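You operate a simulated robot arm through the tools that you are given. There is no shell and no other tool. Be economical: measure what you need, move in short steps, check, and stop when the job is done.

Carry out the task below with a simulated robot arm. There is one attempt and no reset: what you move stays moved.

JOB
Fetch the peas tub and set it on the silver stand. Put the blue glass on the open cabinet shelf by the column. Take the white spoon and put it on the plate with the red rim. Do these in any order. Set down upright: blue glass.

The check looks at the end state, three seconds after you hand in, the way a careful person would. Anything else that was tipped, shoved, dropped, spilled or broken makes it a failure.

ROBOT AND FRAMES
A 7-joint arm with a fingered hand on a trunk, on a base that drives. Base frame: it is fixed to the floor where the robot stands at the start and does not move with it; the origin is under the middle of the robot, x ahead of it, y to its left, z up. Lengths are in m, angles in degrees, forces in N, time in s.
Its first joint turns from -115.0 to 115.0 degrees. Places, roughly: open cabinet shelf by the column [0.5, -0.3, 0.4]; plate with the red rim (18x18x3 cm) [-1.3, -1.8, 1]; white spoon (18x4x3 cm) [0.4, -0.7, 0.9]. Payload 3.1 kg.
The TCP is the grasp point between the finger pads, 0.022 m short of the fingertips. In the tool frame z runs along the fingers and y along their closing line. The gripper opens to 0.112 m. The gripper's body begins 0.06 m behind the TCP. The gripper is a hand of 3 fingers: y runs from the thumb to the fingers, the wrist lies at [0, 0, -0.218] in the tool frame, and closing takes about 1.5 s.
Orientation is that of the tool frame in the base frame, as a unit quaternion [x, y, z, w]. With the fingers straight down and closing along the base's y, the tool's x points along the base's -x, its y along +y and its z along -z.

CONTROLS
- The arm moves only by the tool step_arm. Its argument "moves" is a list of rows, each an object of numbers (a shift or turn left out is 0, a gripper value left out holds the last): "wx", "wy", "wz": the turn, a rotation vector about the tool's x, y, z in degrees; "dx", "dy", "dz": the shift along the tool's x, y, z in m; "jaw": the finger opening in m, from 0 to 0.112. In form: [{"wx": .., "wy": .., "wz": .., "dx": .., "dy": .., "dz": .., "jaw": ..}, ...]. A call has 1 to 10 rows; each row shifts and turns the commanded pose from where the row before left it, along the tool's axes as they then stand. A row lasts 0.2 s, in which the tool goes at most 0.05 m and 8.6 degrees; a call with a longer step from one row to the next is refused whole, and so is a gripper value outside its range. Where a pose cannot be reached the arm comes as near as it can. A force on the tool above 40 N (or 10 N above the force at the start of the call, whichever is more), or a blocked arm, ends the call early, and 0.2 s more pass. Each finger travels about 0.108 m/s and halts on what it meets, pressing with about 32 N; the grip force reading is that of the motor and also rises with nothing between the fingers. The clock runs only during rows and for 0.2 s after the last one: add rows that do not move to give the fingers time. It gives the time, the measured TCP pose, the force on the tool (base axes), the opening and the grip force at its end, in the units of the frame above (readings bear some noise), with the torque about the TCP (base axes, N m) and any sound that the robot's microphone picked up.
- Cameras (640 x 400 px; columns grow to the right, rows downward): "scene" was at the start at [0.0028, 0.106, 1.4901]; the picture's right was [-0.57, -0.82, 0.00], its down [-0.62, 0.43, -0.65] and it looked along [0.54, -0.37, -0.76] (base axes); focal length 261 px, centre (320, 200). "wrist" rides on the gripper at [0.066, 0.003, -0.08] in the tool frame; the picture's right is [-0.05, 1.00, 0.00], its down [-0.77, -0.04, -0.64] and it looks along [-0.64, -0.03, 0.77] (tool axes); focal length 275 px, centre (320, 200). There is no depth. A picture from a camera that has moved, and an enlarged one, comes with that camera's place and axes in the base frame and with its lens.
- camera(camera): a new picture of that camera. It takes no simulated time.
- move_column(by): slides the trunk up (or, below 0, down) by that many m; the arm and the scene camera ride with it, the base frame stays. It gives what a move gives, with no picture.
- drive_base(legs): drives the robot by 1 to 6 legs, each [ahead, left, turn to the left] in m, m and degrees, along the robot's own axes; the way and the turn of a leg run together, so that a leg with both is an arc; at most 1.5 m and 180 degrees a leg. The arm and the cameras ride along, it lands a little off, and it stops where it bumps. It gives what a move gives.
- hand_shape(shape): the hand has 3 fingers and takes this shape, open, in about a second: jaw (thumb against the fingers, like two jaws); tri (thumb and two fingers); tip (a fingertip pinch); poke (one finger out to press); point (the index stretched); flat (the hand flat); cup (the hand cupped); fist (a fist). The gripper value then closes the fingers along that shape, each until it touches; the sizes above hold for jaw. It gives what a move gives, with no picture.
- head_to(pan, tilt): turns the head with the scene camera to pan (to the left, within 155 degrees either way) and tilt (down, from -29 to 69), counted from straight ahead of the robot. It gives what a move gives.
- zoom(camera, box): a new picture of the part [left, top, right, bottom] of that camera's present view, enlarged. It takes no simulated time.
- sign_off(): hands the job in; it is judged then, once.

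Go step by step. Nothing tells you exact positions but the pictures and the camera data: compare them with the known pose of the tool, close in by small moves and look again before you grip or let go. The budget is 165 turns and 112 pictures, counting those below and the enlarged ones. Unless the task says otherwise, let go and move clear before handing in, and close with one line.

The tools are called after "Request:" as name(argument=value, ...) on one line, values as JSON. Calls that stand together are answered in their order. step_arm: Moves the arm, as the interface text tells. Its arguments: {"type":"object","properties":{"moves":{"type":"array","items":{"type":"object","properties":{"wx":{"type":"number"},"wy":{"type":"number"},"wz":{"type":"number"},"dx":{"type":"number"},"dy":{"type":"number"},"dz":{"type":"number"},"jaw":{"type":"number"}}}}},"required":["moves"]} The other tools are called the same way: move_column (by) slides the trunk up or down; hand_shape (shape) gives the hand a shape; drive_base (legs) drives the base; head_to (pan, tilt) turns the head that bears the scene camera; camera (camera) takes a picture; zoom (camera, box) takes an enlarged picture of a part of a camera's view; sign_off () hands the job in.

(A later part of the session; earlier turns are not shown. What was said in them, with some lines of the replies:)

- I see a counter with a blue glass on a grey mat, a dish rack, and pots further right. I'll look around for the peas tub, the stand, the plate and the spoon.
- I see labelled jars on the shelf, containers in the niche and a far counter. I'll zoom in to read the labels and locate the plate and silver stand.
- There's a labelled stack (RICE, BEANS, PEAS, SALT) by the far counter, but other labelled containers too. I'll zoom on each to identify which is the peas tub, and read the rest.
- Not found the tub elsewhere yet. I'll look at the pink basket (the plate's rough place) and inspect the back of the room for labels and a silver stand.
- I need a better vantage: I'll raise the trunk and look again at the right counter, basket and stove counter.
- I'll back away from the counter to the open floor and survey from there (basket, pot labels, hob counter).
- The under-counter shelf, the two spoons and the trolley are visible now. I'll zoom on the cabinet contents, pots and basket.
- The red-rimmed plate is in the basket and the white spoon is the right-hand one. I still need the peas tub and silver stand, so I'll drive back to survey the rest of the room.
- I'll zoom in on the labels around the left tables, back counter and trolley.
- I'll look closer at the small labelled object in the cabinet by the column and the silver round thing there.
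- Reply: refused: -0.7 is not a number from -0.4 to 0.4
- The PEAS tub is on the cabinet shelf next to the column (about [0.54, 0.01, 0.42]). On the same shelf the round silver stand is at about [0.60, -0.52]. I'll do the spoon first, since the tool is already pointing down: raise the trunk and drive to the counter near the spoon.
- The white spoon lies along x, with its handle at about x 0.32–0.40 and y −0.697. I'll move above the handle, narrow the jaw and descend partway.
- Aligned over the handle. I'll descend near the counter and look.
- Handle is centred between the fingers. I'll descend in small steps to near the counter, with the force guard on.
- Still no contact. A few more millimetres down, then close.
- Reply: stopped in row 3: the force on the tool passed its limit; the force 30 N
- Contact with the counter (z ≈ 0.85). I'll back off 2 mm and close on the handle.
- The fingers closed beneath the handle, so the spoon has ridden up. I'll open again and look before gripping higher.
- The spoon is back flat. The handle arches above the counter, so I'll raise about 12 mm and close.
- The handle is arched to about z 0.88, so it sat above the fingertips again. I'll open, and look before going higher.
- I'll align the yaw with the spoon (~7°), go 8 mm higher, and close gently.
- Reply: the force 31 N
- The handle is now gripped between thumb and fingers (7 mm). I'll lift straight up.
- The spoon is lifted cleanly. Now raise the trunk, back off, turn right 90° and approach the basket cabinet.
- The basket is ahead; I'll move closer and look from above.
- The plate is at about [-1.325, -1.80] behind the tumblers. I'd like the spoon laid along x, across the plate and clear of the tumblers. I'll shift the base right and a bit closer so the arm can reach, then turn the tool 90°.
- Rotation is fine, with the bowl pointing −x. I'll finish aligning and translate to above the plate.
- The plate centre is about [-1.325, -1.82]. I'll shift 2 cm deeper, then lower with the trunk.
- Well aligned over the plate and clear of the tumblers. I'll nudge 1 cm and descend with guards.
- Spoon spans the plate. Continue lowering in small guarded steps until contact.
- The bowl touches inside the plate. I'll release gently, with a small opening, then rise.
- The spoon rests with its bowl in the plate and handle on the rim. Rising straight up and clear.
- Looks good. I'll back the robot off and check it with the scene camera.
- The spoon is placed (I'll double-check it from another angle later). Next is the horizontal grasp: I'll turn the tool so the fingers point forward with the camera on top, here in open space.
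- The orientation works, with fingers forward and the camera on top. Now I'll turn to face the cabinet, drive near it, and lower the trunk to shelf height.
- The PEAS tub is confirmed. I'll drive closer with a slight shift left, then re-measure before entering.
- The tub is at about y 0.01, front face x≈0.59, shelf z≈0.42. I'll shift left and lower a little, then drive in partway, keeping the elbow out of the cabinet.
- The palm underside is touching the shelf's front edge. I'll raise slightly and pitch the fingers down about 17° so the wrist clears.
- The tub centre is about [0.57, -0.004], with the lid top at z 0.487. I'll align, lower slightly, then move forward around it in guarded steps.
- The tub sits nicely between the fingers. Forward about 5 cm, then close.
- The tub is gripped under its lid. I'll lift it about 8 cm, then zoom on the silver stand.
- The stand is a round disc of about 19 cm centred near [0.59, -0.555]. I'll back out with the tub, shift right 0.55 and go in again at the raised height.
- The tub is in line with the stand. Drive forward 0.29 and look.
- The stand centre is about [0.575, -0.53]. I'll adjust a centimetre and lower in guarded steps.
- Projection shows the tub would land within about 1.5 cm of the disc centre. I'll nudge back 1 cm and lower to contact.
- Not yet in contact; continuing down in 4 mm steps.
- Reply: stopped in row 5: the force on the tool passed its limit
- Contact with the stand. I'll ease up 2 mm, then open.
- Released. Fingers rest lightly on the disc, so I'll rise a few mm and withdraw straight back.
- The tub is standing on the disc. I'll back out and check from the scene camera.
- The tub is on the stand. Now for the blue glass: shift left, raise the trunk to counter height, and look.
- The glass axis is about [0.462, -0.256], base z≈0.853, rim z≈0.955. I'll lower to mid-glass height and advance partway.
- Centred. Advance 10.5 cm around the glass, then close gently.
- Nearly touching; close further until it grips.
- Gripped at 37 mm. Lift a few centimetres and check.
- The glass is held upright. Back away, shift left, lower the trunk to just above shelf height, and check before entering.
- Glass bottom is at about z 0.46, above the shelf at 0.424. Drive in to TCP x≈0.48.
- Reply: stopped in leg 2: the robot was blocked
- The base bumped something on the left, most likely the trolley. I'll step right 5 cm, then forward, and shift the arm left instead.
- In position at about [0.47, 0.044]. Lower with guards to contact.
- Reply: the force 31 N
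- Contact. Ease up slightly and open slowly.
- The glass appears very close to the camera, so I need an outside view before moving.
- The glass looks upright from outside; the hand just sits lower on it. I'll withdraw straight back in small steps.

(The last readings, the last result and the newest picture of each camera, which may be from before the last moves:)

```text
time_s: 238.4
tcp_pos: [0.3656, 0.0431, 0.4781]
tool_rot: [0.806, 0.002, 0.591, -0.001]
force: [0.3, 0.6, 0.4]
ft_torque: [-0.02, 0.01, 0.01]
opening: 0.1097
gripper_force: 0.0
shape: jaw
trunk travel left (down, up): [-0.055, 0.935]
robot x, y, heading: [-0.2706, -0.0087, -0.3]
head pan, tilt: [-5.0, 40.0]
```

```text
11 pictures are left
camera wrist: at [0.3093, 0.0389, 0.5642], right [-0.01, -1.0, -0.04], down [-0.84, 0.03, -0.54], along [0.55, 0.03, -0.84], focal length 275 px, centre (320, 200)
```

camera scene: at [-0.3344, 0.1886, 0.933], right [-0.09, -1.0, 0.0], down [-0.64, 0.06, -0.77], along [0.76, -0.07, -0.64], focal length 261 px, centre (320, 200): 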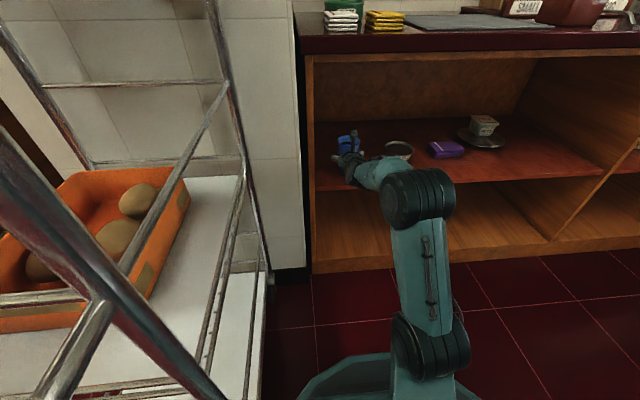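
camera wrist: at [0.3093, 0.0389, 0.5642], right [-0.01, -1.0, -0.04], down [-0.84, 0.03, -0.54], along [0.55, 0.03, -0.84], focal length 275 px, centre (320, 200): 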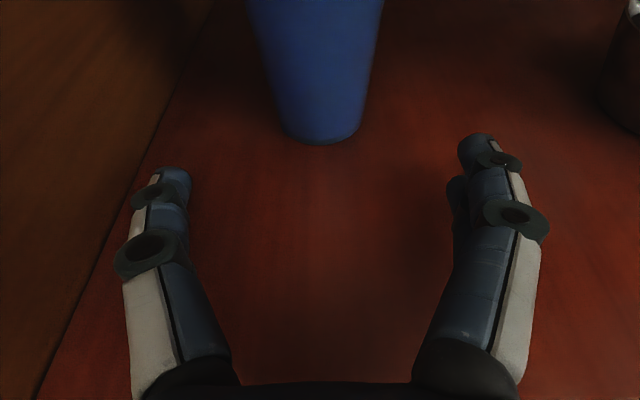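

The glass stands upright on the shelf. I'll back out fully and check everything: the glass, the tub, the trolley, and then the spoon.

Request:
drive_base(legs=[[-0.5, -0.1, 0]])

Request:
move_column(by=0.4)

Request:
head_to(pan=5, tilt=35)

Request:
camera(camera="scene")

Request:
zoom(camera="scene", box=[290, 130, 470, 250])

```text
time_s: 241.4
tcp_pos: [-0.1277, -0.0572, 0.4781]
tool_rot: [0.806, 0.002, 0.591, -0.001]
force: [0.3, -0.1, -0.2]
ft_torque: [-0.02, 0.04, -0.02]
opening: 0.1098
gripper_force: 0.1
shape: jaw
trunk travel left (down, up): [-0.055, 0.935]
robot x, y, heading: [-0.764, -0.1067, 0.2]
head pan, tilt: [-5.0, 40.0]
```

```text
time_s: 245.2
tcp_pos: [-0.1273, -0.0566, 0.8774]
tool_rot: [0.807, 0.002, 0.591, -0.001]
force: [0.6, 0.7, 0.5]
ft_torque: [0.02, 0.01, 0.0]
opening: 0.1101
gripper_force: 0.0
shape: jaw
trunk travel left (down, up): [-0.455, 0.535]
robot x, y, heading: [-0.7623, -0.1051, -0.1]
head pan, tilt: [-5.0, 40.0]
```

```text
time_s: 245.9
tcp_pos: [-0.1274, -0.0571, 0.8778]
tool_rot: [0.806, 0.002, 0.592, -0.001]
force: [0.5, 0.1, -0.3]
ft_torque: [-0.01, 0.0, 0.04]
opening: 0.1098
gripper_force: 0.1
shape: jaw
trunk travel left (down, up): [-0.455, 0.535]
robot x, y, heading: [-0.7616, -0.1024, 0.1]
head pan, tilt: [5.0, 35.0]
```

```text
10 pictures are left
camera scene: at [-0.737, 0.0529, 1.3406], right [0.09, -1.0, 0.0], down [-0.57, -0.05, -0.82], along [0.82, 0.07, -0.57], focal length 261 px, centre (320, 200)
```

scene: 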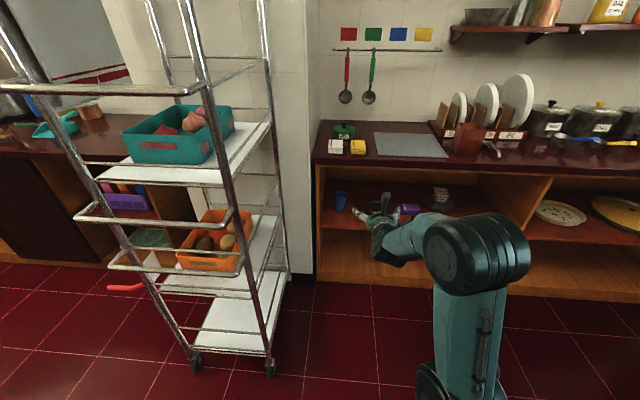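

```text
3.33 times, centred on (380, 190) of scene
camera zoom: at [-0.737, 0.0529, 1.3406], right [0.09, -1.0, 0.0], down [-0.57, -0.05, -0.82], along [0.82, 0.07, -0.57], focal length 869 px, centre (120, 233)
```

zoom: 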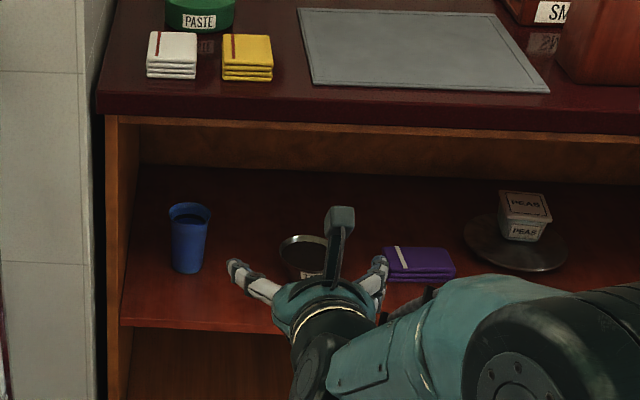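

The glass and tub are good, and the trolley sits where it was. Last check: the spoon in the basket.

Request:
move_column(by=0.4)

Request:
head_to(pan=-108, tilt=35)

Request:
zoom(camera="scene", box=[240, 110, 400, 220])

```text
time_s: 249.7
tcp_pos: [-0.1276, -0.0567, 1.2774]
tool_rot: [0.806, 0.002, 0.591, -0.001]
force: [-0.5, -0.9, 0.6]
ft_torque: [0.02, 0.01, 0.02]
opening: 0.1098
gripper_force: 0.1
shape: jaw
trunk travel left (down, up): [-0.855, 0.135]
robot x, y, heading: [-0.7625, -0.1037, 0.1]
head pan, tilt: [5.0, 35.0]
```

```text
time_s: 251.7
tcp_pos: [-0.1275, -0.0574, 1.2775]
tool_rot: [0.807, 0.002, 0.591, -0.001]
force: [-0.3, 0.3, 0.7]
ft_torque: [-0.01, 0.0, 0.0]
opening: 0.11
gripper_force: 0.1
shape: jaw
trunk travel left (down, up): [-0.855, 0.135]
robot x, y, heading: [-0.7613, -0.1059, -0.2]
head pan, tilt: [-108.0, 35.0]
```

```text
3.64 times, centred on (320, 165) of scene
camera zoom: at [-0.8519, -0.0384, 1.7406], right [-0.95, 0.31, 0.0], down [0.18, 0.55, -0.82], along [-0.25, -0.78, -0.57], focal length 948 px, centre (320, 327)
```

zoom: 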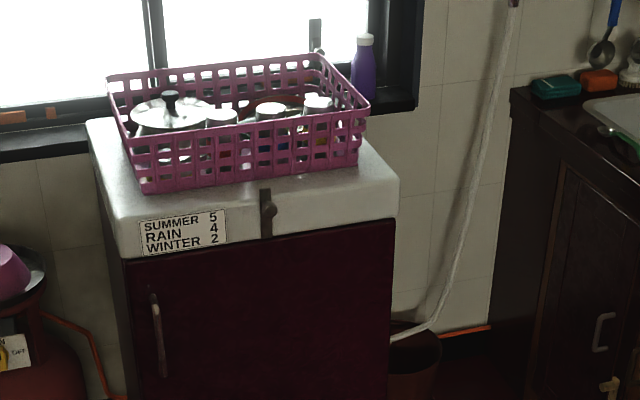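

Too oblique; I'll drive closer and look down into the basket.

Request:
drive_base(legs=[[-0.2, -0.8, 0]])

Request:
head_to(pan=-105, tilt=45)

Request:
zoom(camera="scene", box=[240, 110, 440, 240])

```text
time_s: 256.0
tcp_pos: [-0.3205, -0.8309, 1.278]
tool_rot: [0.806, 0.009, 0.592, -0.006]
force: [-0.5, 0.8, -0.1]
ft_torque: [0.01, 0.0, -0.02]
opening: 0.1094
gripper_force: 0.0
shape: jaw
trunk travel left (down, up): [-0.855, 0.135]
robot x, y, heading: [-0.9556, -0.8922, 0.7]
head pan, tilt: [-108.0, 35.0]
```

```text
time_s: 256.7
tcp_pos: [-0.3198, -0.831, 1.2772]
tool_rot: [0.806, 0.009, 0.592, -0.006]
force: [0.6, 0.1, -0.2]
ft_torque: [-0.04, 0.0, 0.01]
opening: 0.1098
gripper_force: 0.1
shape: jaw
trunk travel left (down, up): [-0.855, 0.135]
robot x, y, heading: [-0.9522, -0.8926, 0.6]
head pan, tilt: [-105.0, 45.0]
```

```text
3.08 times, centred on (340, 175) of scene
camera zoom: at [-1.0391, -0.8198, 1.7259], right [-0.97, 0.24, 0.0], down [0.17, 0.69, -0.71], along [-0.17, -0.69, -0.71], focal length 802 px, centre (258, 277)
```

zoom: 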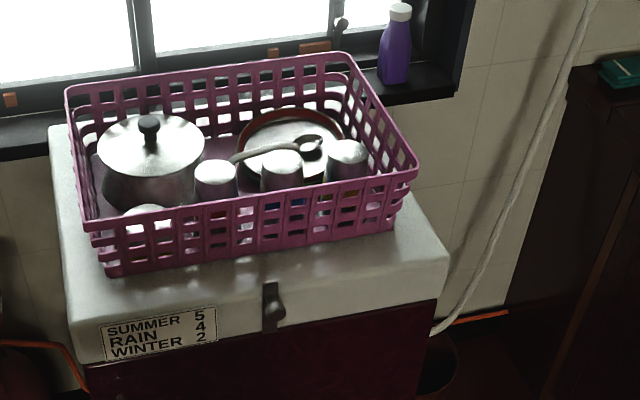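

The spoon lies with its bowl in the red-rimmed plate and its handle over the rim, and nothing else in the basket is disturbed. All three jobs are done and the hand is clear, so I'm handing in.

Request:
sign_off()

```text
The job is handed in.
```

The peas tub is on the silver stand, the blue glass stands upright on the open cabinet shelf by the column, and the white spoon is on the red-rimmed plate with its handle hanging over the rim. The base bumped something once, most likely the trolley, but the trolley had not moved when I checked.
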